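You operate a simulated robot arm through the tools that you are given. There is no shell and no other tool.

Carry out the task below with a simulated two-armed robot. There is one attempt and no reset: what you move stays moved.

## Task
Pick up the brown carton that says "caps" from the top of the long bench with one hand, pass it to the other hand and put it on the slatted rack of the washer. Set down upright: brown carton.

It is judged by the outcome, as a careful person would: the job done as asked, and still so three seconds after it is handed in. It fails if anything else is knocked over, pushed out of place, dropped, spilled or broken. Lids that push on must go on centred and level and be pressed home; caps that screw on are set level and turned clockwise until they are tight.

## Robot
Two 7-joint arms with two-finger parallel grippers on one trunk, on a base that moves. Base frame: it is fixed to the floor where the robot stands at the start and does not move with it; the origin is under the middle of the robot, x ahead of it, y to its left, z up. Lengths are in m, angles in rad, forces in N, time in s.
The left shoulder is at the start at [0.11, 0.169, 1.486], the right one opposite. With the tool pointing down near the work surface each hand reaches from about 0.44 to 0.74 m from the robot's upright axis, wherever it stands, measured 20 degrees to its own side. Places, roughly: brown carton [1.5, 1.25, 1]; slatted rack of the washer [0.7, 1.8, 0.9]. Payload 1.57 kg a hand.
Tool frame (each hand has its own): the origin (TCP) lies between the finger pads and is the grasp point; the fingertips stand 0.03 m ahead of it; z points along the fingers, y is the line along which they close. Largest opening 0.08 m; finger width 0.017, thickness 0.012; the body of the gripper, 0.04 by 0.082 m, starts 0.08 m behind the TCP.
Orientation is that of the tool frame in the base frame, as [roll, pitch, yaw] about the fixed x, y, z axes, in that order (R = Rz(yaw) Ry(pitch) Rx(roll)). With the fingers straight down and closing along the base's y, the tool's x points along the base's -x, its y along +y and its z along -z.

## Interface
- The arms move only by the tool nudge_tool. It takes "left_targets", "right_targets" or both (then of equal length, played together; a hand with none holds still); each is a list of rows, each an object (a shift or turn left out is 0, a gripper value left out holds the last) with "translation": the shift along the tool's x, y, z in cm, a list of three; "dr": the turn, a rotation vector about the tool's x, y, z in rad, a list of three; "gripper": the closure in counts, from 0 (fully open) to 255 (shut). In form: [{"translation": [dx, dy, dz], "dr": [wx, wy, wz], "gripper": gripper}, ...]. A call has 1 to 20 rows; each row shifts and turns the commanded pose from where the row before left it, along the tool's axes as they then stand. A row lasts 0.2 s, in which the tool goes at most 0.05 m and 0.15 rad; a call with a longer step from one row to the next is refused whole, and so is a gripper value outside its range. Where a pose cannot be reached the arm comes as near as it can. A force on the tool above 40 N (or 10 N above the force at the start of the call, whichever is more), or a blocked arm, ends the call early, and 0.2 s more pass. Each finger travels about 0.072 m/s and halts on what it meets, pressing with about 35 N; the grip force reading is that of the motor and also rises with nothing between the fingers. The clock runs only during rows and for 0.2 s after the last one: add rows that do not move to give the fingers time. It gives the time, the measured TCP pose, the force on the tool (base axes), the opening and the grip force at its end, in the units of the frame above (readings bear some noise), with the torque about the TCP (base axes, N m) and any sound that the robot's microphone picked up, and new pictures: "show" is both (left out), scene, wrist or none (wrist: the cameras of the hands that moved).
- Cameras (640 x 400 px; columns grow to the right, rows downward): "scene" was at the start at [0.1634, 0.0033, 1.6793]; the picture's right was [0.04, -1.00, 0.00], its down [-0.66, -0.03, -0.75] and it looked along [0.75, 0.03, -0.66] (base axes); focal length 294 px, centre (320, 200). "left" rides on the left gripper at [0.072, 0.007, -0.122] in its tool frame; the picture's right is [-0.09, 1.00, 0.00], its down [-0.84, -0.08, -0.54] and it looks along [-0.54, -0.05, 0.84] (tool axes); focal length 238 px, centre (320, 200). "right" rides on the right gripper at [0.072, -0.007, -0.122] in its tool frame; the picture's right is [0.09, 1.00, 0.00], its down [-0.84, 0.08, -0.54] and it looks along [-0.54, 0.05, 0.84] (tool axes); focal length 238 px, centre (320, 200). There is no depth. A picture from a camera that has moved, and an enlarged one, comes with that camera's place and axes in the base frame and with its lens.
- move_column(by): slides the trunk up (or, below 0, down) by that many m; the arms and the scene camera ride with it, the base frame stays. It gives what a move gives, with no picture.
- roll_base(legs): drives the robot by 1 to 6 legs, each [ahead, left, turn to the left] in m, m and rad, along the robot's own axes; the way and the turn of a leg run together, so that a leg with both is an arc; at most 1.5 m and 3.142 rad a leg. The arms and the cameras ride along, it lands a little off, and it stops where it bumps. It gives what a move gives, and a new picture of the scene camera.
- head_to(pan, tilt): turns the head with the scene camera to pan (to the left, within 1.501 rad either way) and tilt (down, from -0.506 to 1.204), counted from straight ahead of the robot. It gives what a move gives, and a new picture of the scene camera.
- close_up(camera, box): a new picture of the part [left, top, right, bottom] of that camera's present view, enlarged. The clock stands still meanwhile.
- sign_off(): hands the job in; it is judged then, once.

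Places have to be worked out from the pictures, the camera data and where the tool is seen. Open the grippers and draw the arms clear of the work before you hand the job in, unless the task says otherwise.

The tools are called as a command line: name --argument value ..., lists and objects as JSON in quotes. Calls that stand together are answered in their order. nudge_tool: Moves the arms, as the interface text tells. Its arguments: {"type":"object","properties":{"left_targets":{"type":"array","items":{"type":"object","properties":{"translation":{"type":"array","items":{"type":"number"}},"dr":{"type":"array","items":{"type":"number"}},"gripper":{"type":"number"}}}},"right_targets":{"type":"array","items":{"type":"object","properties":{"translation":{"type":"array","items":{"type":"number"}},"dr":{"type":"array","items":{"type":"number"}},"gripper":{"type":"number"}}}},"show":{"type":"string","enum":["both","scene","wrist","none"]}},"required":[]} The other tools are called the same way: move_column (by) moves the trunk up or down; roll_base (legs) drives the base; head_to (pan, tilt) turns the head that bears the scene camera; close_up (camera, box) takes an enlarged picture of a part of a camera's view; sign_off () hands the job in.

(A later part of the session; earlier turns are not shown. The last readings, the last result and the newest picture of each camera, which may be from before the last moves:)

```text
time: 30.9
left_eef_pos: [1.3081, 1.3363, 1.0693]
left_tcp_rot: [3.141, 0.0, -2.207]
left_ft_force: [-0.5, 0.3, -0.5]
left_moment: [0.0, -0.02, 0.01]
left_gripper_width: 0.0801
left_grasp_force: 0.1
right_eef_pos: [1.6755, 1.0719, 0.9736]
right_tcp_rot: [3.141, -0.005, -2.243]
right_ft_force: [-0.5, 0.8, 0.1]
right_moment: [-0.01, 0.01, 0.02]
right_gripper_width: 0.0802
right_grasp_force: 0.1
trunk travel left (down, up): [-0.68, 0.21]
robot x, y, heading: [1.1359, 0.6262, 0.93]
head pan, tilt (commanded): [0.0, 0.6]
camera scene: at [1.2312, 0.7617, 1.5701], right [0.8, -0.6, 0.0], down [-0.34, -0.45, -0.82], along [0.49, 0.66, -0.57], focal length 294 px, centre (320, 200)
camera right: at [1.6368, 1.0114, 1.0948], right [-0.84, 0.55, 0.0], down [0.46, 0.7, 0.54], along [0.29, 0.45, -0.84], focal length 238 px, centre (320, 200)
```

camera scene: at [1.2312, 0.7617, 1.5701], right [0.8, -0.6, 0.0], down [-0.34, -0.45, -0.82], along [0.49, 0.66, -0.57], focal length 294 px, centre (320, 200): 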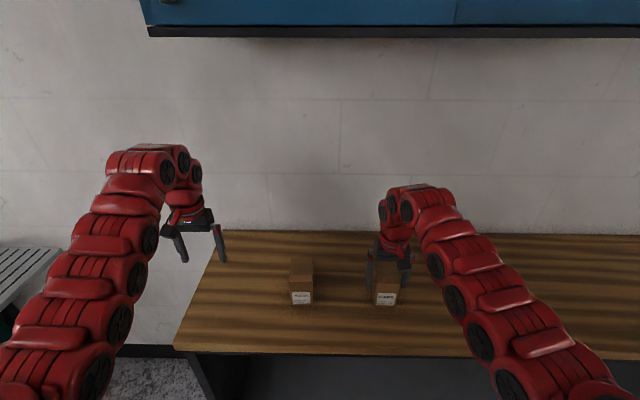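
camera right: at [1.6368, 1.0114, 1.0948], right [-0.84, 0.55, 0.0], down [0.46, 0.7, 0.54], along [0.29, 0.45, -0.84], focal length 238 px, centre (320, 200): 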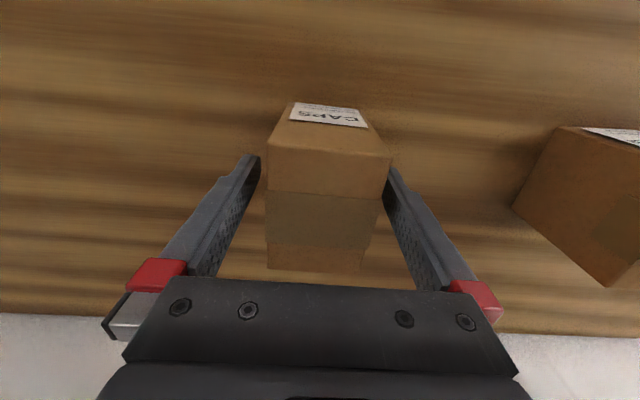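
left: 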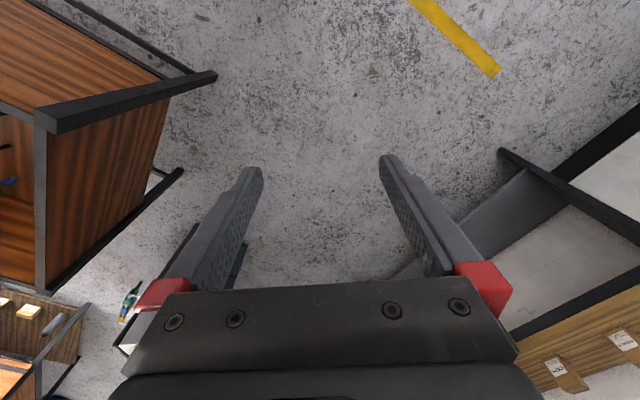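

The fingers straddle the carton evenly with no contact force. I close the right gripper and hold a few rows.

nudge_tool --right_targets '[{"translation": [0, 0, 0], "gripper": 255}, {"translation": [0, 0, 0], "gripper": 255}, {"translation": [0, 0, 0], "gripper": 255}, {"translation": [0, 0, 0], "gripper": 255}]' --show "wrist"

```text
time: 31.9
left_eef_pos: [1.3097, 1.3371, 1.0701]
left_tcp_rot: [-3.141, 0.0, -2.206]
left_ft_force: [0.0, -0.7, 0.4]
left_moment: [0.02, -0.01, -0.02]
left_gripper_width: 0.08
left_grasp_force: 0.1
right_eef_pos: [1.676, 1.0721, 0.9742]
right_tcp_rot: [3.141, -0.005, -2.245]
right_ft_force: [-0.4, 0.0, 0.5]
right_moment: [0.01, 0.01, 0.0]
right_gripper_width: 0.0576
right_grasp_force: 34.6
trunk travel left (down, up): [-0.68, 0.21]
robot x, y, heading: [1.1317, 0.624, 0.933]
head pan, tilt (commanded): [0.0, 0.6]
camera right: at [1.6366, 1.0114, 1.0948], right [-0.84, 0.55, 0.0], down [0.46, 0.7, 0.54], along [0.29, 0.45, -0.84], focal length 238 px, centre (320, 200)
```

right: 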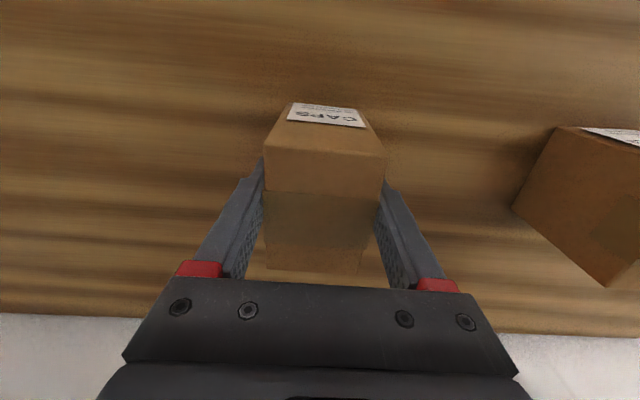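

The gripper holds at 0.0576 m with 34.6 N. I lift the carton gently 10 cm and check the load and picture.

nudge_tool --right_targets '[{"translation": [0, 0, -1]}, {"translation": [0, 0, -1]}, {"translation": [0, 0, -2]}, {"translation": [0, 0, -2]}, {"translation": [0, 0, -2]}, {"translation": [0, 0, -2]}, {"translation": [0, 0, 0]}, {"translation": [0, 0, 0]}]'

```text
time: 33.7
left_eef_pos: [1.3084, 1.337, 1.0699]
left_tcp_rot: [3.141, 0.0, -2.207]
left_ft_force: [0.5, -1.4, 0.0]
left_moment: [0.0, 0.01, 0.01]
left_gripper_width: 0.0802
left_grasp_force: 0.1
right_eef_pos: [1.6733, 1.0697, 1.0726]
right_tcp_rot: [3.139, -0.006, -2.244]
right_ft_force: [-0.1, 1.0, -2.6]
right_moment: [0.0, 0.0, 0.0]
right_gripper_width: 0.0575
right_grasp_force: 34.6
trunk travel left (down, up): [-0.68, 0.21]
robot x, y, heading: [1.1337, 0.6242, 0.933]
head pan, tilt (commanded): [0.0, 0.6]
camera scene: at [1.2314, 0.7618, 1.5701], right [0.8, -0.6, 0.0], down [-0.34, -0.45, -0.82], along [0.49, 0.66, -0.57], focal length 294 px, centre (320, 200)
camera right: at [1.634, 1.0102, 1.1936], right [-0.84, 0.55, 0.0], down [0.46, 0.7, 0.54], along [0.29, 0.45, -0.84], focal length 238 px, centre (320, 200)
```

scene: 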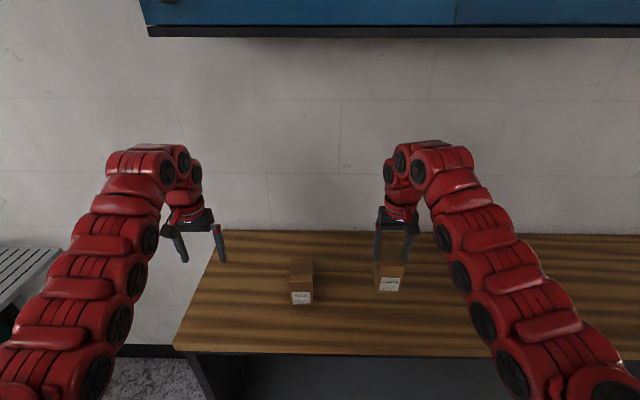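
right: 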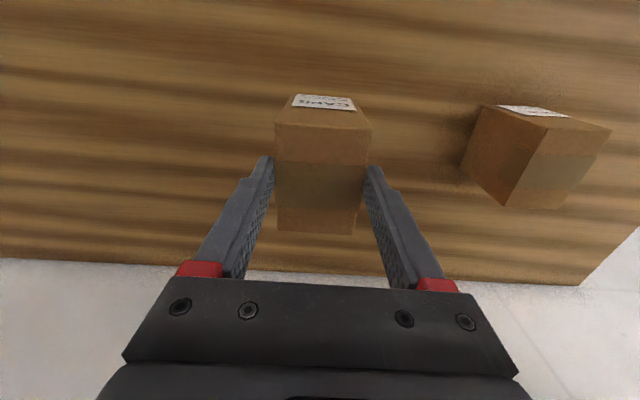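

The carton looks lower between the fingers than at the grasp, so it may have slipped. I look closer before moving on.

close_up --camera "right" --box '[220, 70, 420, 250]'

close_up --camera "scene" --box '[340, 180, 460, 320]'

```text
2.22 times, centred on (320, 160) of right
camera zoom: at [1.634, 1.0102, 1.1936], right [-0.84, 0.55, 0.0], down [0.46, 0.7, 0.54], along [0.29, 0.45, -0.84], focal length 530 px, centre (320, 289)
```

zoom: 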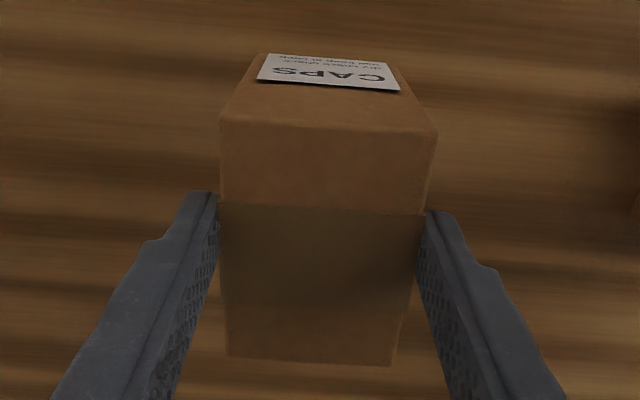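

```text
2.86 times, centred on (400, 250) of scene
camera zoom: at [1.2314, 0.7618, 1.5701], right [0.8, -0.6, 0.0], down [-0.34, -0.45, -0.82], along [0.49, 0.66, -0.57], focal length 839 px, centre (91, 57)
```

zoom: 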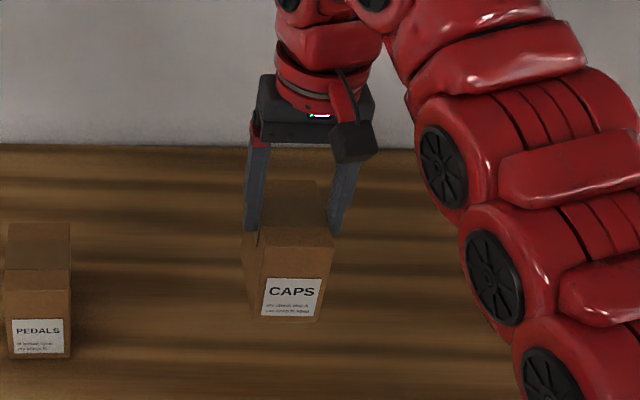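

The carton has slipped about 3 cm down and is held only by the fingertips. I put it straight back down on the bench now: lower about 7 cm so its base meets the top again.

nudge_tool --right_targets '[{"translation": [0, 0, 2.5]}, {"translation": [0, 0, 2.5]}, {"translation": [0, 0, 1.5]}, {"translation": [0, 0, 0.4]}]'

```text
time: 34.8
left_eef_pos: [1.3067, 1.3362, 1.0717]
left_tcp_rot: [3.14, 0.0, -2.207]
left_ft_force: [-0.2, -0.3, 0.2]
left_moment: [0.01, 0.01, -0.02]
left_gripper_width: 0.0801
left_grasp_force: 0.0
right_eef_pos: [1.6737, 1.0704, 1.0098]
right_tcp_rot: [-3.14, 0.009, -2.242]
right_ft_force: [-3.7, -2.2, 23.7]
right_moment: [-0.8, 0.62, 0.18]
right_gripper_width: 0.0575
right_grasp_force: 35.1
trunk travel left (down, up): [-0.68, 0.21]
robot x, y, heading: [1.1286, 0.6273, 0.932]
head pan, tilt (commanded): [0.0, 0.6]
stopped in row 4 (right hand): the force on the tool passed its limit at 41 N (the readings are from after the stop); the commanded pose is now the measured one
camera scene: at [1.2276, 0.7582, 1.5708], right [0.8, -0.6, 0.0], down [-0.33, -0.45, -0.83], along [0.49, 0.66, -0.56], focal length 294 px, centre (320, 200)
camera right: at [1.6339, 1.0087, 1.1297], right [-0.84, 0.55, 0.0], down [0.46, 0.7, 0.55], along [0.3, 0.46, -0.84], focal length 238 px, centre (320, 200)
```

scene: 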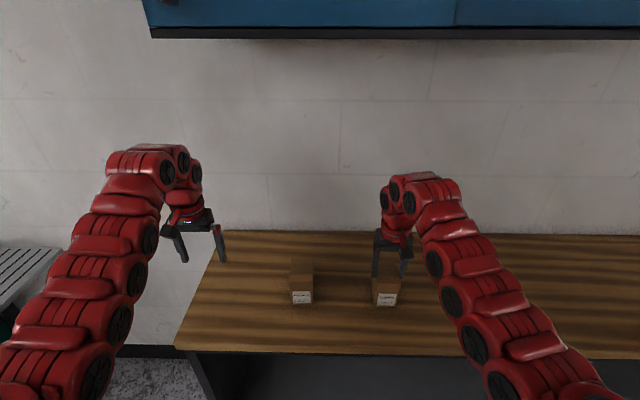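
right: 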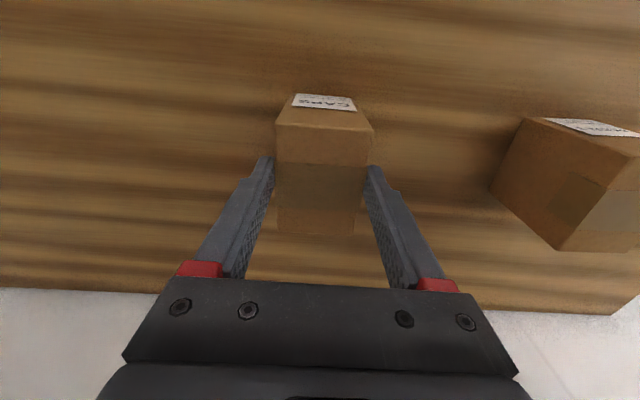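

The base touched down with the carton at the same place between the fingers, so the slip is not ongoing. I open the gripper, and look before regripping deeper.

nudge_tool --right_targets '[{"translation": [0, 0, -0.3]}, {"translation": [0, 0, 0], "gripper": 0}, {"translation": [0, 0, 0], "gripper": 0}, {"translation": [0, 0, 0], "gripper": 0}]'

close_up --camera "scene" --box '[340, 220, 440, 320]'

```text
time: 35.8
left_eef_pos: [1.3086, 1.3382, 1.0697]
left_tcp_rot: [3.14, -0.002, -2.208]
left_ft_force: [-0.1, 0.6, 0.4]
left_moment: [0.0, -0.01, -0.02]
left_gripper_width: 0.08
left_grasp_force: 0.1
right_eef_pos: [1.6775, 1.0712, 1.0088]
right_tcp_rot: [3.139, 0.003, -2.245]
right_ft_force: [-0.5, 0.7, 0.2]
right_moment: [0.01, 0.01, -0.03]
right_gripper_width: 0.08
right_grasp_force: 0.1
trunk travel left (down, up): [-0.68, 0.21]
robot x, y, heading: [1.1321, 0.6276, 0.933]
head pan, tilt (commanded): [0.0, 0.6]
camera scene: at [1.2317, 0.7622, 1.57], right [0.8, -0.6, 0.0], down [-0.34, -0.45, -0.82], along [0.49, 0.66, -0.57], focal length 294 px, centre (320, 200)
camera right: at [1.6369, 1.0114, 1.1291], right [-0.84, 0.55, 0.0], down [0.46, 0.7, 0.54], along [0.3, 0.46, -0.84], focal length 238 px, centre (320, 200)
```

scene: 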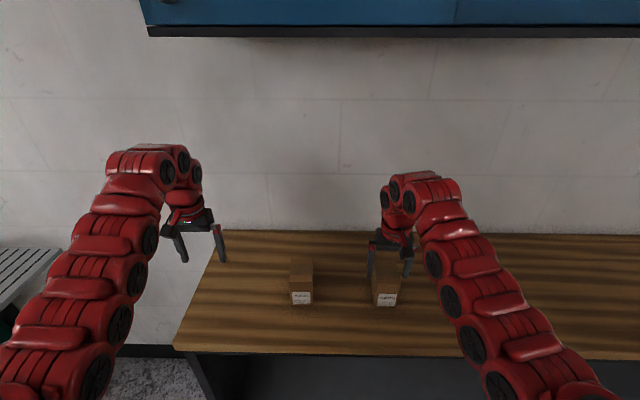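
right: 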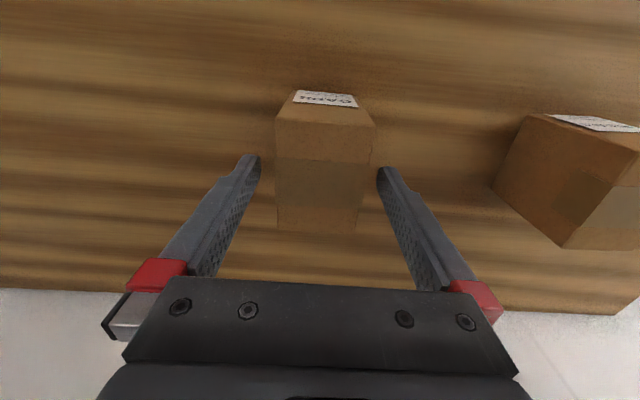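

```text
4.00 times, centred on (390, 270) of scene
camera zoom: at [1.2317, 0.7622, 1.57], right [0.8, -0.6, 0.0], down [-0.34, -0.45, -0.82], along [0.49, 0.66, -0.57], focal length 1175 px, centre (40, -80)
```

zoom: 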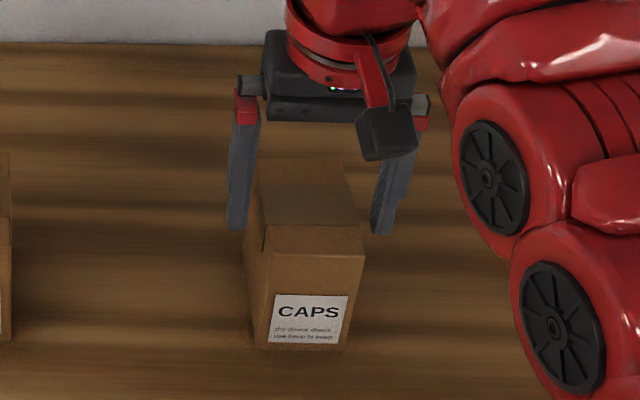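

The carton stands upright, still centred between the open fingers. I go 5.4 cm down for a deeper grip (TCP near mid-height), close, and hold.

nudge_tool --right_targets '[{"translation": [0, 0, 1.5]}, {"translation": [0, 0, 1.5]}, {"translation": [0, 0, 1.4]}, {"translation": [0, 0, 1.0]}, {"translation": [0, 0, 0]}, {"translation": [0, 0, 0], "gripper": 255}, {"translation": [0, 0, 0], "gripper": 255}, {"translation": [0, 0, 0], "gripper": 255}, {"translation": [0, 0, 0], "gripper": 255}, {"translation": [0, 0, 0], "gripper": 255}]'

```text
time: 38.0
left_eef_pos: [1.3084, 1.337, 1.0703]
left_tcp_rot: [3.14, 0.002, -2.206]
left_ft_force: [1.0, -0.6, 0.6]
left_moment: [0.01, -0.04, -0.03]
left_gripper_width: 0.08
left_grasp_force: 0.0
right_eef_pos: [1.6781, 1.0721, 0.9547]
right_tcp_rot: [-3.142, 0.002, -2.244]
right_ft_force: [-0.3, 0.8, 0.8]
right_moment: [-0.02, -0.1, 0.05]
right_gripper_width: 0.0581
right_grasp_force: 35.0
trunk travel left (down, up): [-0.68, 0.21]
robot x, y, heading: [1.1295, 0.6262, 0.934]
head pan, tilt (commanded): [0.0, 0.6]
camera scene: at [1.2309, 0.7617, 1.5701], right [0.8, -0.6, 0.0], down [-0.34, -0.45, -0.83], along [0.49, 0.66, -0.56], focal length 294 px, centre (320, 200)
camera right: at [1.637, 1.0116, 1.0751], right [-0.84, 0.55, 0.0], down [0.46, 0.7, 0.55], along [0.3, 0.46, -0.84], focal length 238 px, centre (320, 200)
```

scene: 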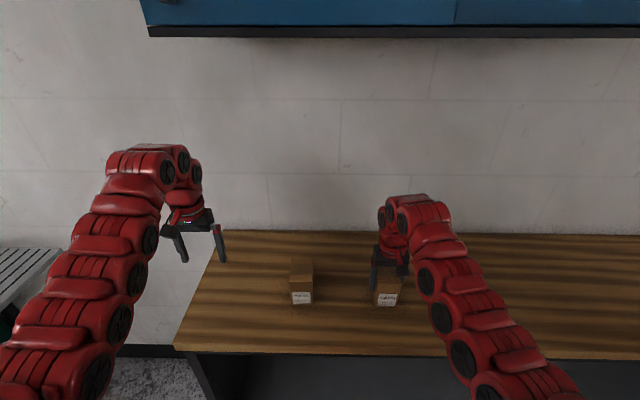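
right: 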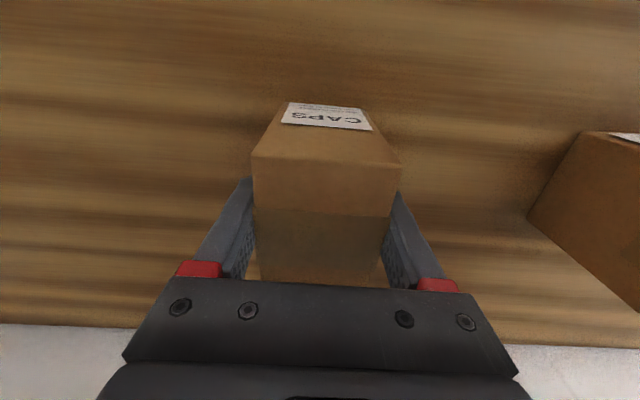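

Gripped at 0.058 m, TCP 3.7 cm below the top. I lift slowly by just 1.5 cm to see whether the grip holds.

nudge_tool --right_targets '[{"translation": [0, 0, -0.3], "gripper": 255}, {"translation": [0, 0, -0.4]}, {"translation": [0, 0, -0.4]}, {"translation": [0, 0, -0.4]}, {"translation": [0, 0, 0]}]'

```text
time: 39.2
left_eef_pos: [1.3098, 1.3372, 1.0695]
left_tcp_rot: [-3.141, 0.0, -2.206]
left_ft_force: [0.2, 0.7, 0.0]
left_moment: [0.01, 0.01, 0.03]
left_gripper_width: 0.0801
left_grasp_force: 0.2
right_eef_pos: [1.6763, 1.0729, 0.9692]
right_tcp_rot: [3.139, 0.003, -2.245]
right_ft_force: [0.3, 0.0, -2.3]
right_moment: [-0.04, 0.02, 0.02]
right_gripper_width: 0.0577
right_grasp_force: 34.8
trunk travel left (down, up): [-0.68, 0.21]
robot x, y, heading: [1.1294, 0.6253, 0.936]
head pan, tilt (commanded): [0.0, 0.6]
camera scene: at [1.2315, 0.7619, 1.5701], right [0.8, -0.6, 0.0], down [-0.34, -0.45, -0.82], along [0.49, 0.66, -0.57], focal length 294 px, centre (320, 200)
camera right: at [1.6367, 1.0111, 1.0902], right [-0.84, 0.55, 0.0], down [0.46, 0.7, 0.54], along [0.3, 0.46, -0.84], focal length 238 px, centre (320, 200)
```

scene: 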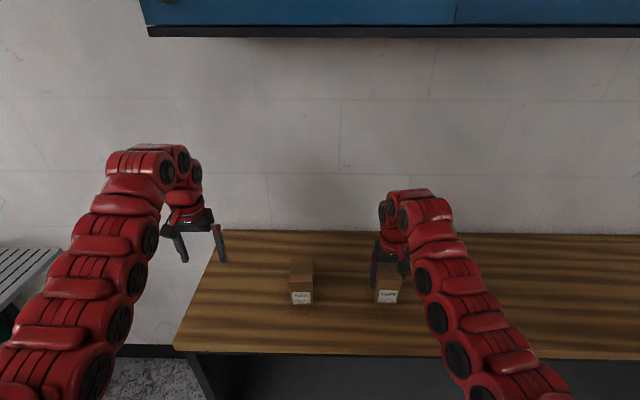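
right: 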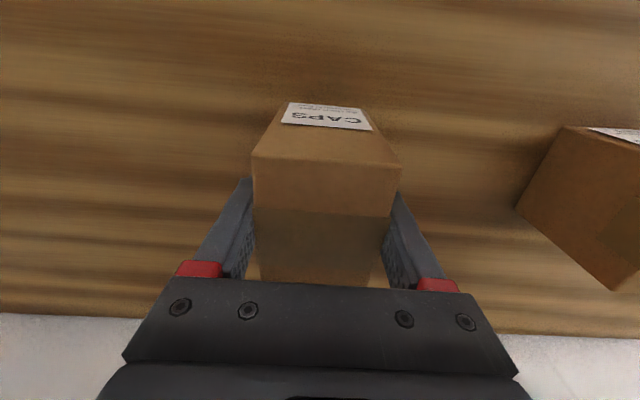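

The carton rises with the fingers unchanged (2.3 N load), so this grip holds. I lift another 8 cm slowly and check again.

nudge_tool --right_targets '[{"translation": [0, 0, -0.8]}, {"translation": [0, 0, -0.8]}, {"translation": [0, 0, -0.8]}, {"translation": [0, 0, -0.8]}, {"translation": [0, 0, -0.8]}, {"translation": [0, 0, -0.8]}, {"translation": [0, 0, -0.8]}, {"translation": [0, 0, -0.8]}, {"translation": [0, 0, -0.8]}, {"translation": [0, 0, -0.8]}, {"translation": [0, 0, 0]}]'

```text
time: 41.6
left_eef_pos: [1.3113, 1.3383, 1.0679]
left_tcp_rot: [-3.141, -0.002, -2.206]
left_ft_force: [0.6, 0.0, -0.8]
left_moment: [0.01, -0.04, 0.01]
left_gripper_width: 0.08
left_grasp_force: 0.1
right_eef_pos: [1.6763, 1.0709, 1.0505]
right_tcp_rot: [3.138, 0.004, -2.245]
right_ft_force: [0.8, 0.6, -3.1]
right_moment: [0.05, 0.0, 0.02]
right_gripper_width: 0.0579
right_grasp_force: 34.6
trunk travel left (down, up): [-0.68, 0.21]
robot x, y, heading: [1.1288, 0.625, 0.937]
head pan, tilt (commanded): [0.0, 0.6]
camera scene: at [1.2315, 0.762, 1.57], right [0.8, -0.6, 0.0], down [-0.34, -0.45, -0.82], along [0.49, 0.66, -0.57], focal length 294 px, centre (320, 200)
camera right: at [1.6365, 1.0102, 1.1708], right [-0.84, 0.55, 0.0], down [0.46, 0.7, 0.54], along [0.3, 0.46, -0.84], focal length 238 px, centre (320, 200)
```

scene: 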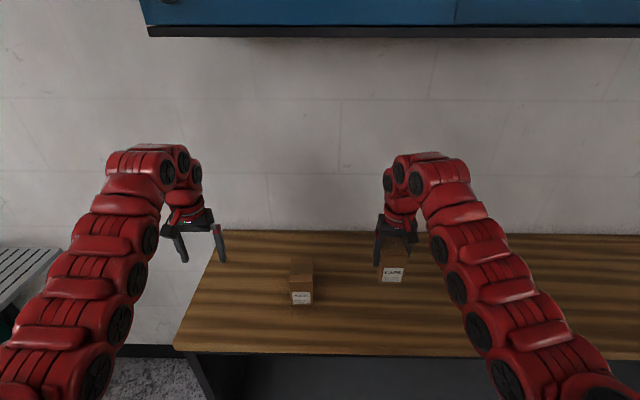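
right: 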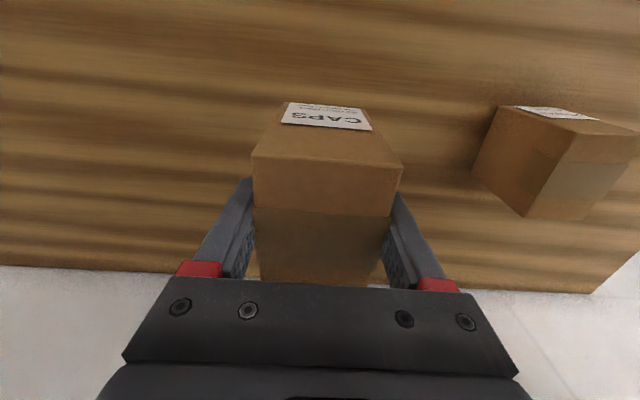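

The grip is steady (box base now near z 1.0). I raise it 5 cm more to clear the other carton, then back the base 0.35 m away from the bench for the hand-over.

nudge_tool --right_targets '[{"translation": [0, 0, -1]}, {"translation": [0, 0, -1]}, {"translation": [0, 0, -1]}, {"translation": [0, 0, -1]}, {"translation": [0, 0, -1]}]' --show "none"

roll_base --legs '[[-0.35, 0.0, 0.0]]'

close_up --camera "right" --box '[0, 0, 640, 400]'

```text
time: 42.8
left_eef_pos: [1.3098, 1.3381, 1.0702]
left_tcp_rot: [3.142, -0.001, -2.208]
left_ft_force: [1.2, -0.1, 0.2]
left_moment: [0.0, 0.0, 0.0]
left_gripper_width: 0.0801
left_grasp_force: 0.0
right_eef_pos: [1.679, 1.0714, 1.1012]
right_tcp_rot: [3.141, 0.002, -2.243]
right_ft_force: [-0.9, 0.3, -2.4]
right_moment: [0.01, -0.04, 0.0]
right_gripper_width: 0.0579
right_grasp_force: 35.3
trunk travel left (down, up): [-0.68, 0.21]
robot x, y, heading: [1.1338, 0.6267, 0.924]
head pan, tilt (commanded): [0.0, 0.6]
```

```text
time: 45.1
left_eef_pos: [1.1006, 1.052, 1.0698]
left_tcp_rot: [-3.141, -0.001, -2.214]
left_ft_force: [0.7, -0.3, -0.1]
left_moment: [0.0, 0.01, -0.02]
left_gripper_width: 0.08
left_grasp_force: 0.1
right_eef_pos: [1.468, 0.7845, 1.1003]
right_tcp_rot: [3.139, 0.002, -2.248]
right_ft_force: [-0.4, -0.1, -2.1]
right_moment: [-0.05, 0.0, 0.02]
right_gripper_width: 0.058
right_grasp_force: 35.2
trunk travel left (down, up): [-0.68, 0.21]
robot x, y, heading: [0.9186, 0.3378, 0.932]
head pan, tilt (commanded): [0.0, 0.6]
camera scene: at [1.02, 0.4769, 1.57], right [0.8, -0.6, 0.0], down [-0.34, -0.45, -0.82], along [0.49, 0.66, -0.57], focal length 294 px, centre (320, 200)
```

scene: 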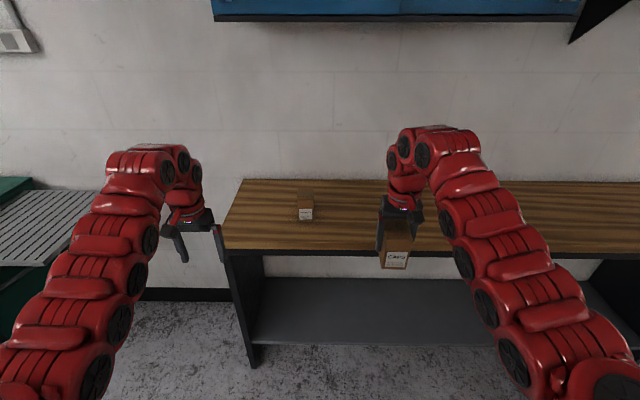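

```text
1.00 times, centred on (320, 200) of right (not enlarged: the box is as wide or as high as the picture)
camera zoom: at [1.4278, 0.7235, 1.2206], right [-0.83, 0.55, 0.0], down [0.46, 0.7, 0.54], along [0.3, 0.45, -0.84], focal length 238 px, centre (320, 200)
```

zoom: 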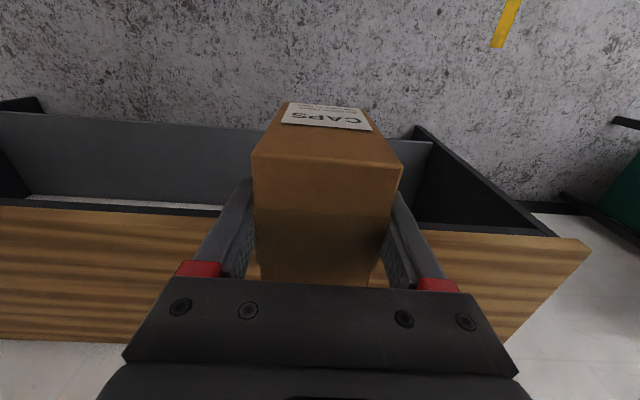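

The carton rides steadily. I now turn the right hand 90° counter-clockwise (from above) in place so the carton's wall side faces the left hand and the right wrist camera swings to the right.

nudge_tool --right_targets '[{"dr": [0, 0, -0.14]}, {"dr": [0, 0, -0.14]}, {"dr": [0, 0, -0.14]}, {"dr": [0, 0, -0.14]}, {"dr": [0, 0, -0.14]}, {"dr": [0, 0, -0.14]}, {"dr": [0, 0, -0.14]}, {"dr": [0, 0, -0.14]}, {"dr": [0, 0, -0.14]}, {"dr": [0, 0, -0.14]}, {"dr": [0, 0, -0.11]}, {"dr": [0, 0, 0]}]'

```text
time: 47.7
left_eef_pos: [1.0999, 1.0522, 1.0688]
left_tcp_rot: [3.141, 0.0, -2.213]
left_ft_force: [-0.6, 0.6, -0.4]
left_moment: [0.02, 0.0, 0.0]
left_gripper_width: 0.0801
left_grasp_force: 0.0
right_eef_pos: [1.4692, 0.7829, 1.1001]
right_tcp_rot: [-3.138, 0.002, -0.738]
right_ft_force: [-0.8, 0.3, -3.2]
right_moment: [0.0, 0.0, -0.01]
right_gripper_width: 0.0577
right_grasp_force: 34.5
trunk travel left (down, up): [-0.68, 0.21]
robot x, y, heading: [0.9172, 0.3381, 0.927]
head pan, tilt (commanded): [0.0, 0.6]
camera scene: at [1.0199, 0.4767, 1.5701], right [0.8, -0.6, 0.0], down [-0.34, -0.45, -0.82], along [0.49, 0.66, -0.57], focal length 294 px, centre (320, 200)
camera right: at [1.5258, 0.7399, 1.2209], right [-0.6, -0.8, 0.0], down [-0.67, 0.5, 0.54], along [-0.43, 0.33, -0.84], focal length 238 px, centre (320, 200)
```

scene: 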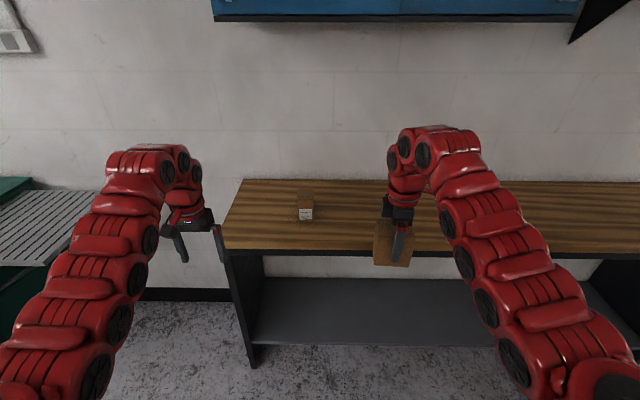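
right: 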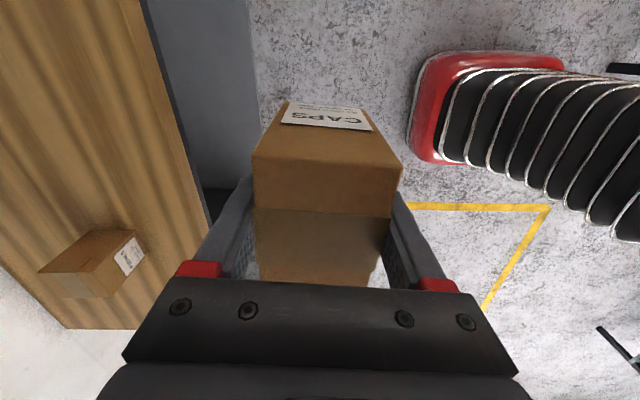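

The carton's +D side now faces left (heading 2.40 rad). I turn the left hand 1.67 rad clockwise so it will point at the carton, then tilt it 0.78 rad towards the right, all in place.

nudge_tool --left_targets '[{"dr": [0, 0, 0.139]}, {"dr": [0, 0, 0.139]}, {"dr": [0, 0, 0.139]}, {"dr": [0, 0, 0.139]}, {"dr": [0, 0, 0.139]}, {"dr": [0, 0, 0.139]}, {"dr": [0, 0, 0.139]}, {"dr": [0, 0, 0.139]}, {"dr": [0, 0, 0.139]}, {"dr": [0, 0, 0.139]}, {"dr": [0, 0, 0.139]}, {"dr": [0, 0, 0.137]}, {"dr": [0, -0.131, 0]}, {"dr": [0, -0.131, 0]}, {"dr": [0, -0.131, 0]}, {"dr": [0, -0.131, 0]}, {"dr": [0, -0.131, 0]}, {"dr": [0, -0.13, 0]}, {"dr": [0, 0, 0]}]'

```text
time: 51.7
left_eef_pos: [1.1174, 1.006, 1.0745]
left_tcp_rot: [-3.141, 0.785, 2.405]
left_ft_force: [0.7, -1.0, -0.4]
left_moment: [-0.04, 0.02, -0.03]
left_gripper_width: 0.08
left_grasp_force: 0.1
left hand out of reach, approached as far as the arm can: row 16, 18
right_eef_pos: [1.4677, 0.7838, 1.0996]
right_tcp_rot: [-3.137, 0.002, -0.737]
right_ft_force: [0.5, 0.4, -2.2]
right_moment: [0.01, -0.03, 0.0]
right_gripper_width: 0.0579
right_grasp_force: 35.0
trunk travel left (down, up): [-0.68, 0.21]
robot x, y, heading: [0.917, 0.3385, 0.927]
head pan, tilt (commanded): [0.0, 0.6]
camera scene: at [1.0201, 0.476, 1.5701], right [0.8, -0.6, 0.0], down [-0.34, -0.45, -0.82], along [0.49, 0.66, -0.57], focal length 294 px, centre (320, 200)
camera left: at [1.0198, 1.1047, 1.1098], right [0.72, 0.69, 0.07], down [0.1, -0.2, 0.98], along [0.69, -0.69, -0.21], focal length 238 px, centre (320, 200)
```

scene: 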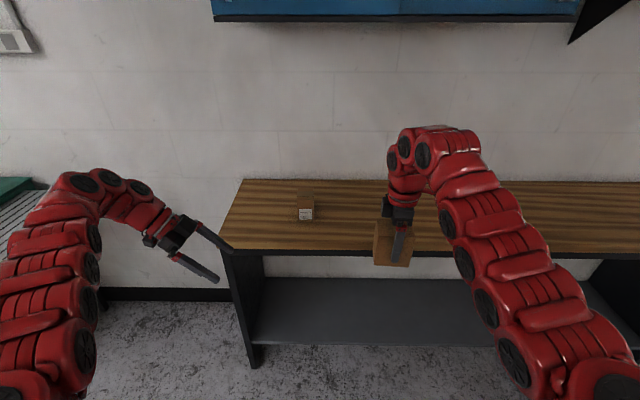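
left: 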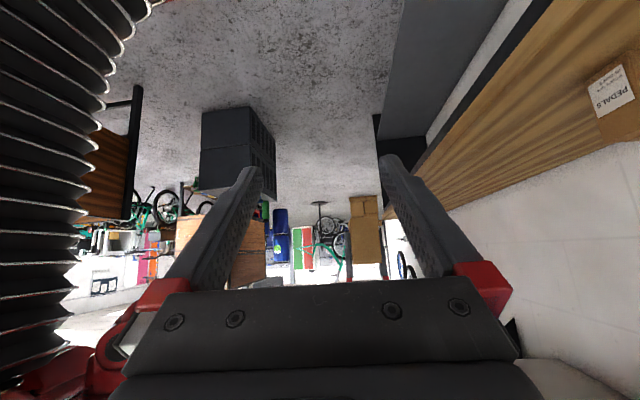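

The left hand is oriented as wanted (pitch 0.785, yaw 2.405) and its camera sees the carton ahead. In the box plane it stands 0.41 m to the left and 0.07 m nearer the robot than the right TCP; I move it to a stand-off 0.16 m from the right TCP at matching height.

nudge_tool --left_targets '[{"translation": [-1.9, 0.714, 1.61]}, {"translation": [-1.9, 0.714, 1.61]}, {"translation": [-1.9, 0.714, 1.61]}, {"translation": [-1.9, 0.714, 1.61]}, {"translation": [-1.9, 0.714, 1.61]}, {"translation": [-1.9, 0.714, 1.61]}, {"translation": [-1.9, 0.714, 1.61]}, {"translation": [-1.9, 0.714, 1.61]}, {"translation": [-1.9, 0.714, 1.61]}, {"translation": [-1.9, 0.714, 1.61]}, {"translation": [0, 0, 0]}, {"translation": [0, 0, 0]}]'

```text
time: 54.3
left_eef_pos: [1.3462, 0.8947, 1.0926]
left_tcp_rot: [-3.139, 0.786, 2.409]
left_ft_force: [0.1, -0.6, 0.3]
left_moment: [-0.02, -0.02, 0.0]
left_gripper_width: 0.0799
left_grasp_force: 0.1
right_eef_pos: [1.4686, 0.7845, 1.1012]
right_tcp_rot: [-3.139, 0.001, -0.738]
right_ft_force: [0.6, -0.2, -3.0]
right_moment: [0.0, -0.02, 0.02]
right_gripper_width: 0.058
right_grasp_force: 35.1
trunk travel left (down, up): [-0.68, 0.21]
robot x, y, heading: [0.9211, 0.3382, 0.926]
head pan, tilt (commanded): [0.0, 0.6]
camera scene: at [1.0202, 0.4765, 1.5701], right [0.8, -0.6, 0.0], down [-0.34, -0.45, -0.82], along [0.49, 0.66, -0.57], focal length 294 px, centre (320, 200)
camera left: at [1.2504, 0.9917, 1.1293], right [0.72, 0.69, 0.06], down [0.1, -0.2, 0.97], along [0.69, -0.69, -0.21], focal length 238 px, centre (320, 200)
```

scene: 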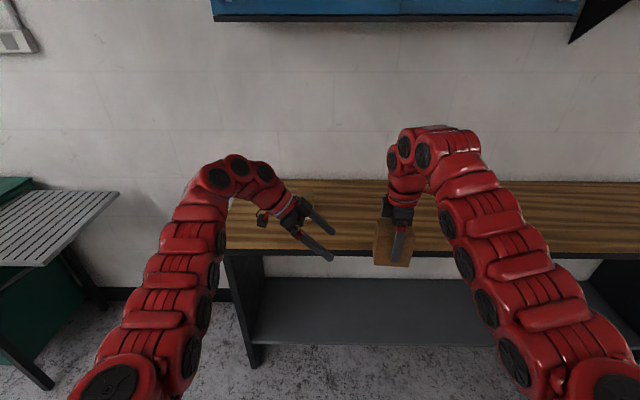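
left: 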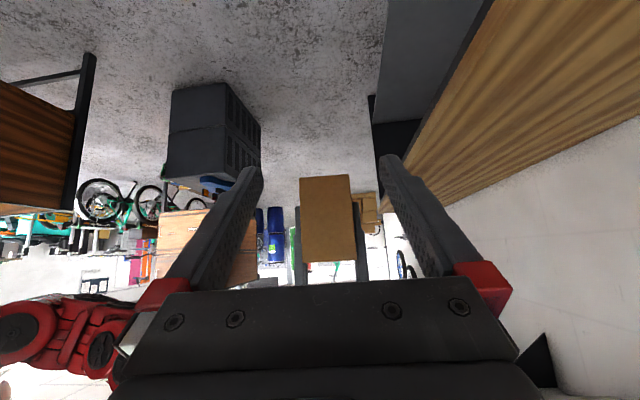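

The carton's near face lies just where computed (column 327, rows 176–262), so the geometry is consistent to millimetres. I advance three quarters of the way, just short of straddling it, and look again.

nudge_tool --left_targets '[{"translation": [-1.12, 0, 1.05]}, {"translation": [-1.12, 0, 1.05]}, {"translation": [-1.12, 0, 1.05]}, {"translation": [-1.12, 0, 1.05]}, {"translation": [-1.12, 0, 1.05]}, {"translation": [-1.12, 0, 1.05]}, {"translation": [0, 0, 0]}, {"translation": [0, 0, 0]}]'

```text
time: 56.1
left_eef_pos: [1.4178, 0.8337, 1.099]
left_tcp_rot: [3.141, 0.786, 2.408]
left_ft_force: [-0.5, 0.2, -0.9]
left_moment: [-0.02, -0.02, 0.01]
left_gripper_width: 0.08
left_grasp_force: 0.1
right_eef_pos: [1.469, 0.784, 1.1002]
right_tcp_rot: [-3.139, 0.001, -0.74]
right_ft_force: [0.3, 0.1, -2.4]
right_moment: [-0.01, -0.01, -0.02]
right_gripper_width: 0.0578
right_grasp_force: 34.8
trunk travel left (down, up): [-0.68, 0.21]
robot x, y, heading: [0.9188, 0.3397, 0.925]
head pan, tilt (commanded): [0.0, 0.6]
camera scene: at [1.0201, 0.4766, 1.5701], right [0.8, -0.6, 0.0], down [-0.34, -0.45, -0.82], along [0.49, 0.66, -0.57], focal length 294 px, centre (320, 200)
camera left: at [1.3202, 0.93, 1.1336], right [0.72, 0.69, 0.06], down [0.1, -0.2, 0.97], along [0.69, -0.69, -0.21], focal length 238 px, centre (320, 200)
```

scene: 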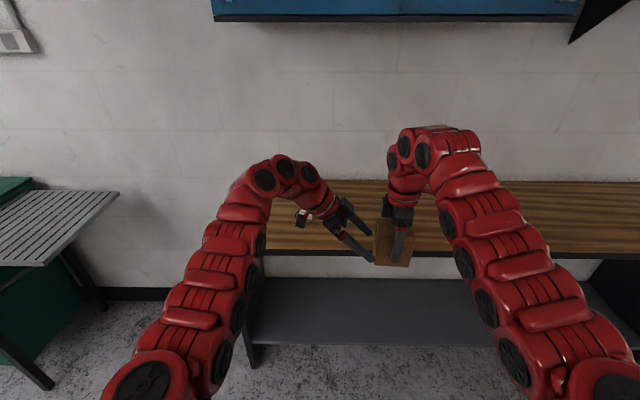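
left: 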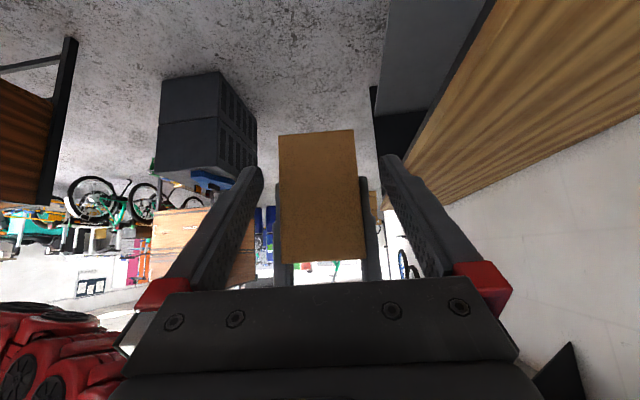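

Well aligned: the carton face is centred and the fingertips are just short of it. I advance the last 2.9 cm so the left fingers straddle its left half beside the right fingers.

nudge_tool --left_targets '[{"translation": [-0.63, -0.05, 0.74]}, {"translation": [-0.63, -0.05, 0.74]}, {"translation": [-0.62, 0, 0.74]}, {"translation": [0, 0, 0]}, {"translation": [0, 0, 0]}]'

close_up --camera "scene" --box '[320, 160, 460, 290]'

```text
time: 57.3
left_eef_pos: [1.4363, 0.8106, 1.0957]
left_tcp_rot: [-3.14, 0.784, 2.408]
left_ft_force: [-0.1, 0.6, 0.1]
left_moment: [-0.02, 0.02, 0.01]
left_gripper_width: 0.0797
left_grasp_force: 0.1
right_eef_pos: [1.4692, 0.7827, 1.1004]
right_tcp_rot: [-3.139, 0.001, -0.738]
right_ft_force: [0.0, 0.1, -2.6]
right_moment: [-0.05, -0.01, 0.02]
right_gripper_width: 0.0579
right_grasp_force: 34.9
trunk travel left (down, up): [-0.68, 0.21]
robot x, y, heading: [0.9185, 0.3411, 0.929]
head pan, tilt (commanded): [0.0, 0.6]
camera scene: at [1.02, 0.4766, 1.5701], right [0.8, -0.6, 0.0], down [-0.34, -0.45, -0.82], along [0.49, 0.66, -0.57], focal length 294 px, centre (320, 200)
camera left: at [1.3404, 0.9083, 1.1305], right [0.72, 0.69, 0.06], down [0.1, -0.2, 0.97], along [0.69, -0.69, -0.21], focal length 238 px, centre (320, 200)
```

scene: 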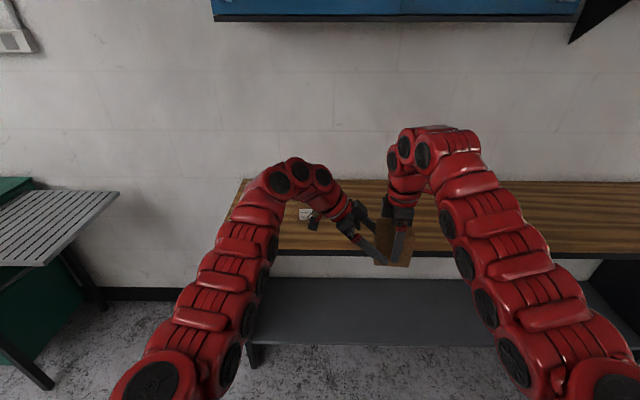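
left: 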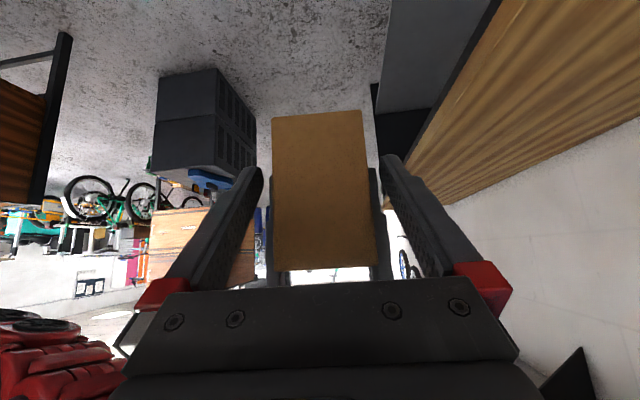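

```text
3.08 times, centred on (390, 225) of scene
camera zoom: at [1.02, 0.4766, 1.5701], right [0.8, -0.6, 0.0], down [-0.34, -0.45, -0.82], along [0.49, 0.66, -0.57], focal length 904 px, centre (105, 123)
```

zoom: 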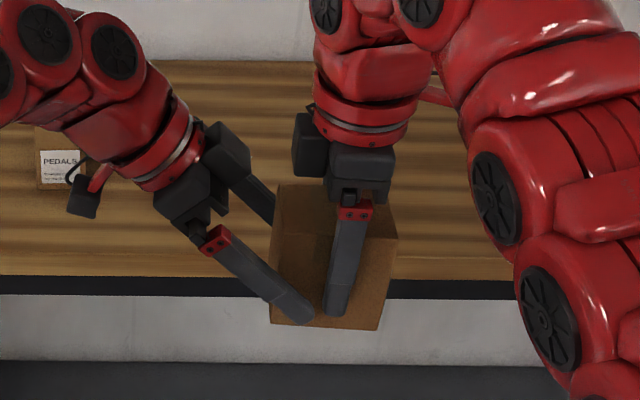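

Both sides clear: the left fingers straddle the left half of the carton, their tips a few millimetres short of the right fingers. I close the left gripper.

nudge_tool --left_targets '[{"gripper": 255}, {"gripper": 255}, {"gripper": 255}, {"gripper": 255}, {"gripper": 255}]'

close_up --camera "scene" --box '[320, 160, 460, 290]'

```text
time: 58.5
left_eef_pos: [1.4373, 0.8109, 1.095]
left_tcp_rot: [-3.141, 0.785, 2.407]
left_ft_force: [6.9, 4.7, -3.1]
left_moment: [0.19, -0.14, 0.16]
left_gripper_width: 0.0581
left_grasp_force: 34.8
right_eef_pos: [1.4683, 0.7828, 1.1011]
right_tcp_rot: [-3.139, 0.002, -0.736]
right_ft_force: [-7.3, -5.8, 1.4]
right_moment: [-0.1, 0.29, 0.15]
right_gripper_width: 0.0577
right_grasp_force: 35.3
trunk travel left (down, up): [-0.68, 0.21]
robot x, y, heading: [0.9215, 0.3447, 0.928]
head pan, tilt (commanded): [0.0, 0.6]
camera scene: at [1.02, 0.4767, 1.5701], right [0.8, -0.6, 0.0], down [-0.34, -0.45, -0.82], along [0.49, 0.66, -0.57], focal length 294 px, centre (320, 200)
camera left: at [1.3403, 0.9086, 1.1305], right [0.72, 0.69, 0.06], down [0.1, -0.2, 0.97], along [0.69, -0.69, -0.21], focal length 238 px, centre (320, 200)
```

scene: 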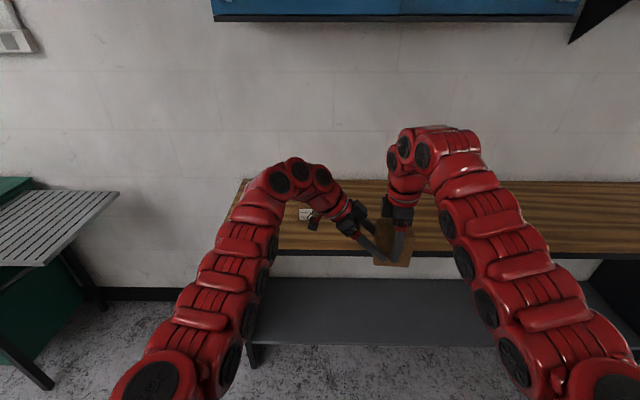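
left: 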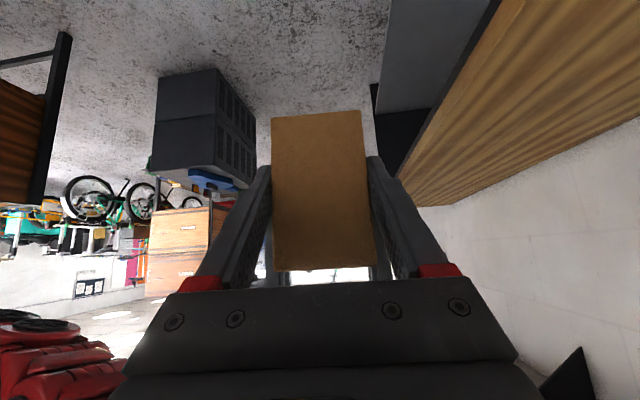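

```text
3.08 times, centred on (390, 225) of scene
camera zoom: at [1.02, 0.4767, 1.5701], right [0.8, -0.6, 0.0], down [-0.34, -0.45, -0.82], along [0.49, 0.66, -0.57], focal length 904 px, centre (105, 123)
```

zoom: 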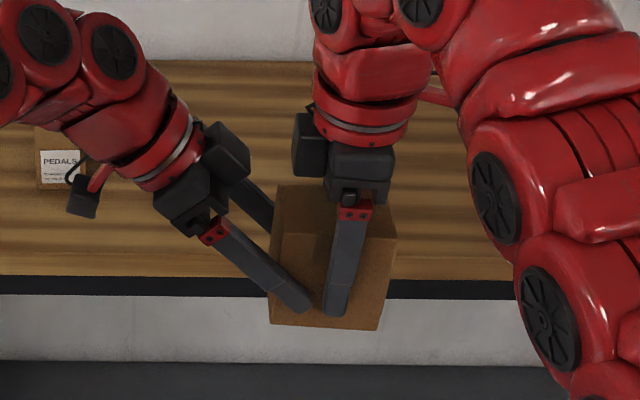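

The left hand now grips at 0.058 m with 35 N and the two hands press only lightly against each other. I open the right gripper just a little first (to ~0.063 m) so I can catch the carton again if the left grip should slip.

nudge_tool --right_targets '[{"gripper": 55}, {"gripper": 55}]' --left_targets '[{"gripper": 255}, {"gripper": 255}]'

close_up --camera "scene" --box '[320, 160, 460, 290]'

```text
time: 59.1
left_eef_pos: [1.4356, 0.8099, 1.0954]
left_tcp_rot: [-3.14, 0.785, 2.407]
left_ft_force: [-0.2, -0.3, 0.6]
left_moment: [0.07, 0.06, -0.02]
left_gripper_width: 0.0578
left_grasp_force: 34.5
right_eef_pos: [1.4692, 0.7837, 1.1002]
right_tcp_rot: [-3.138, 0.001, -0.739]
right_ft_force: [-0.8, -0.1, 0.1]
right_moment: [0.04, 0.01, 0.04]
right_gripper_width: 0.0627
right_grasp_force: 0.0
trunk travel left (down, up): [-0.68, 0.21]
robot x, y, heading: [0.918, 0.3382, 0.932]
head pan, tilt (commanded): [0.0, 0.6]
camera scene: at [1.0199, 0.4767, 1.5701], right [0.8, -0.6, 0.0], down [-0.34, -0.45, -0.82], along [0.49, 0.66, -0.57], focal length 294 px, centre (320, 200)
camera right: at [1.5258, 0.7398, 1.2209], right [-0.6, -0.8, 0.0], down [-0.67, 0.5, 0.54], along [-0.43, 0.33, -0.84], focal length 238 px, centre (320, 200)
camera left: at [1.3403, 0.9083, 1.1305], right [0.72, 0.69, 0.06], down [0.1, -0.2, 0.97], along [0.69, -0.69, -0.21], focal length 238 px, centre (320, 200)
```

scene: 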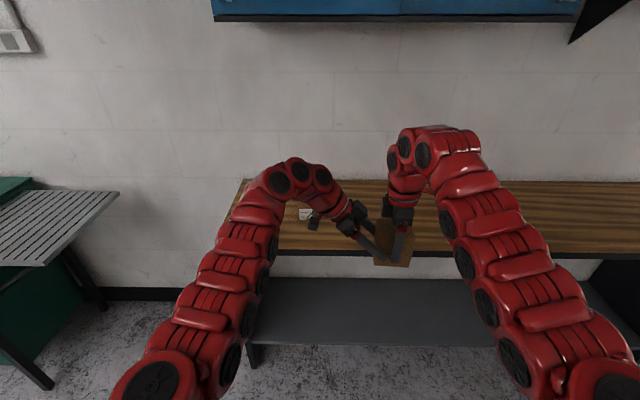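
right: 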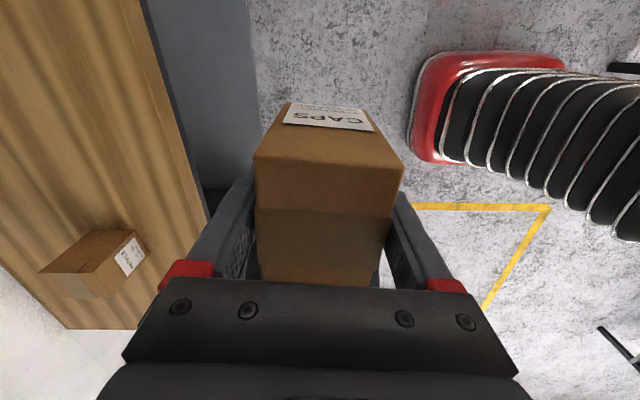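
left: 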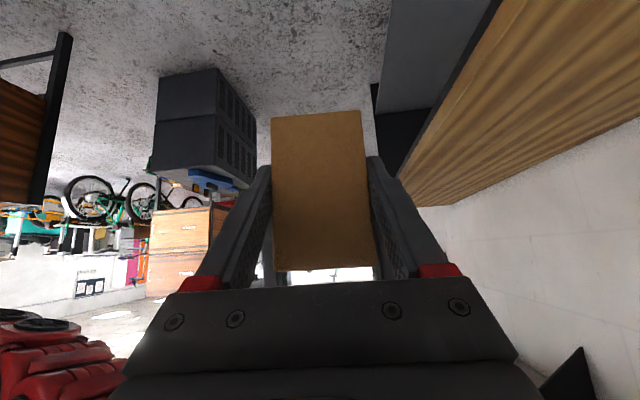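

```text
3.08 times, centred on (390, 225) of scene
camera zoom: at [1.0199, 0.4767, 1.5701], right [0.8, -0.6, 0.0], down [-0.34, -0.45, -0.82], along [0.49, 0.66, -0.57], focal length 904 px, centre (105, 123)
```

zoom: 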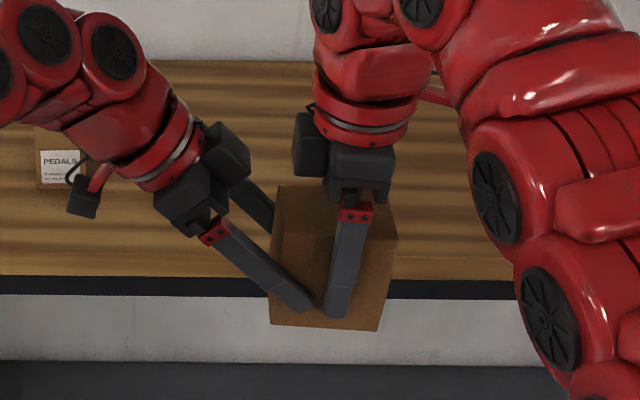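

The box stays put with the right pads clear, though the left force reading hasn't yet shown the load. I hold two more rows to see if anything sags.

nudge_tool --right_targets '[{"gripper": 55}, {"gripper": 55}, {"gripper": 55}]' --left_targets '[{"gripper": 255}, {"gripper": 255}, {"gripper": 255}]'

```text
time: 59.9
left_eef_pos: [1.4384, 0.8108, 1.0962]
left_tcp_rot: [-3.139, 0.785, 2.408]
left_ft_force: [0.2, 0.9, -0.3]
left_moment: [0.07, 0.08, 0.0]
left_gripper_width: 0.0579
left_grasp_force: 34.7
right_eef_pos: [1.4688, 0.7838, 1.1004]
right_tcp_rot: [-3.138, 0.002, -0.738]
right_ft_force: [0.3, -0.7, 0.6]
right_moment: [-0.03, 0.0, 0.02]
right_gripper_width: 0.0627
right_grasp_force: 0.1
trunk travel left (down, up): [-0.68, 0.21]
robot x, y, heading: [0.9167, 0.3401, 0.927]
head pan, tilt (commanded): [0.0, 0.6]
camera scene: at [1.02, 0.4767, 1.5701], right [0.8, -0.6, 0.0], down [-0.34, -0.45, -0.82], along [0.49, 0.66, -0.57], focal length 294 px, centre (320, 200)
camera right: at [1.5258, 0.7398, 1.2208], right [-0.6, -0.8, 0.0], down [-0.67, 0.5, 0.54], along [-0.43, 0.33, -0.84], focal length 238 px, centre (320, 200)
camera left: at [1.3404, 0.9083, 1.1305], right [0.72, 0.69, 0.06], down [0.1, -0.2, 0.97], along [0.69, -0.69, -0.21], focal length 238 px, centre (320, 200)
```

scene: 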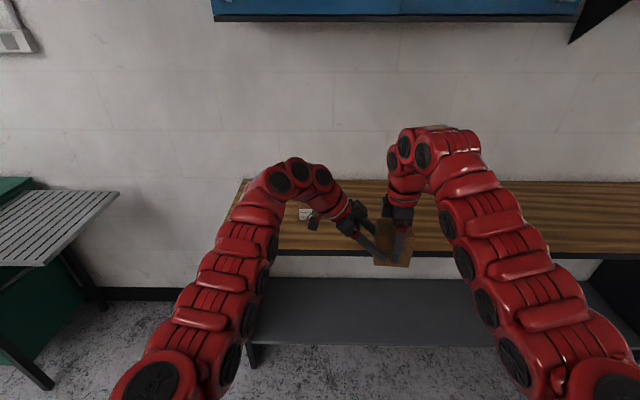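
right: 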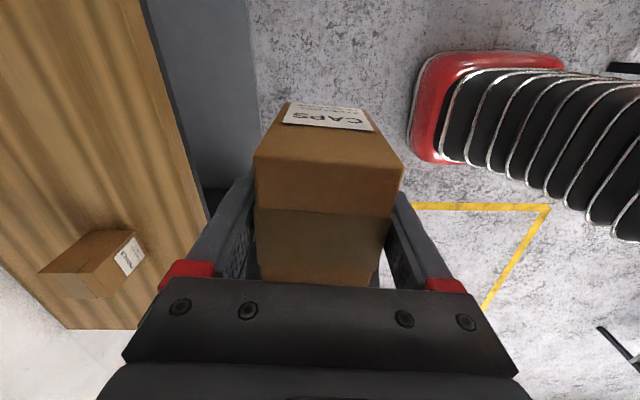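
left: 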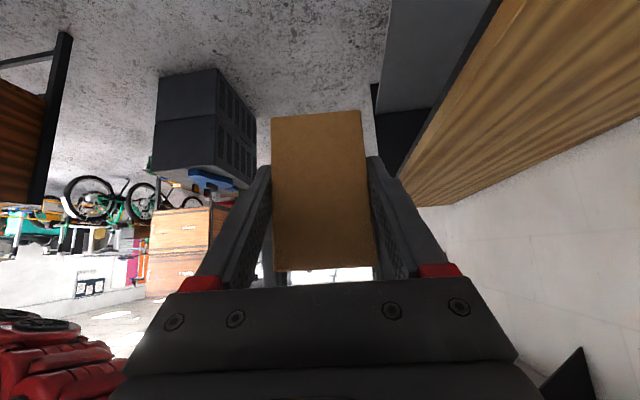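

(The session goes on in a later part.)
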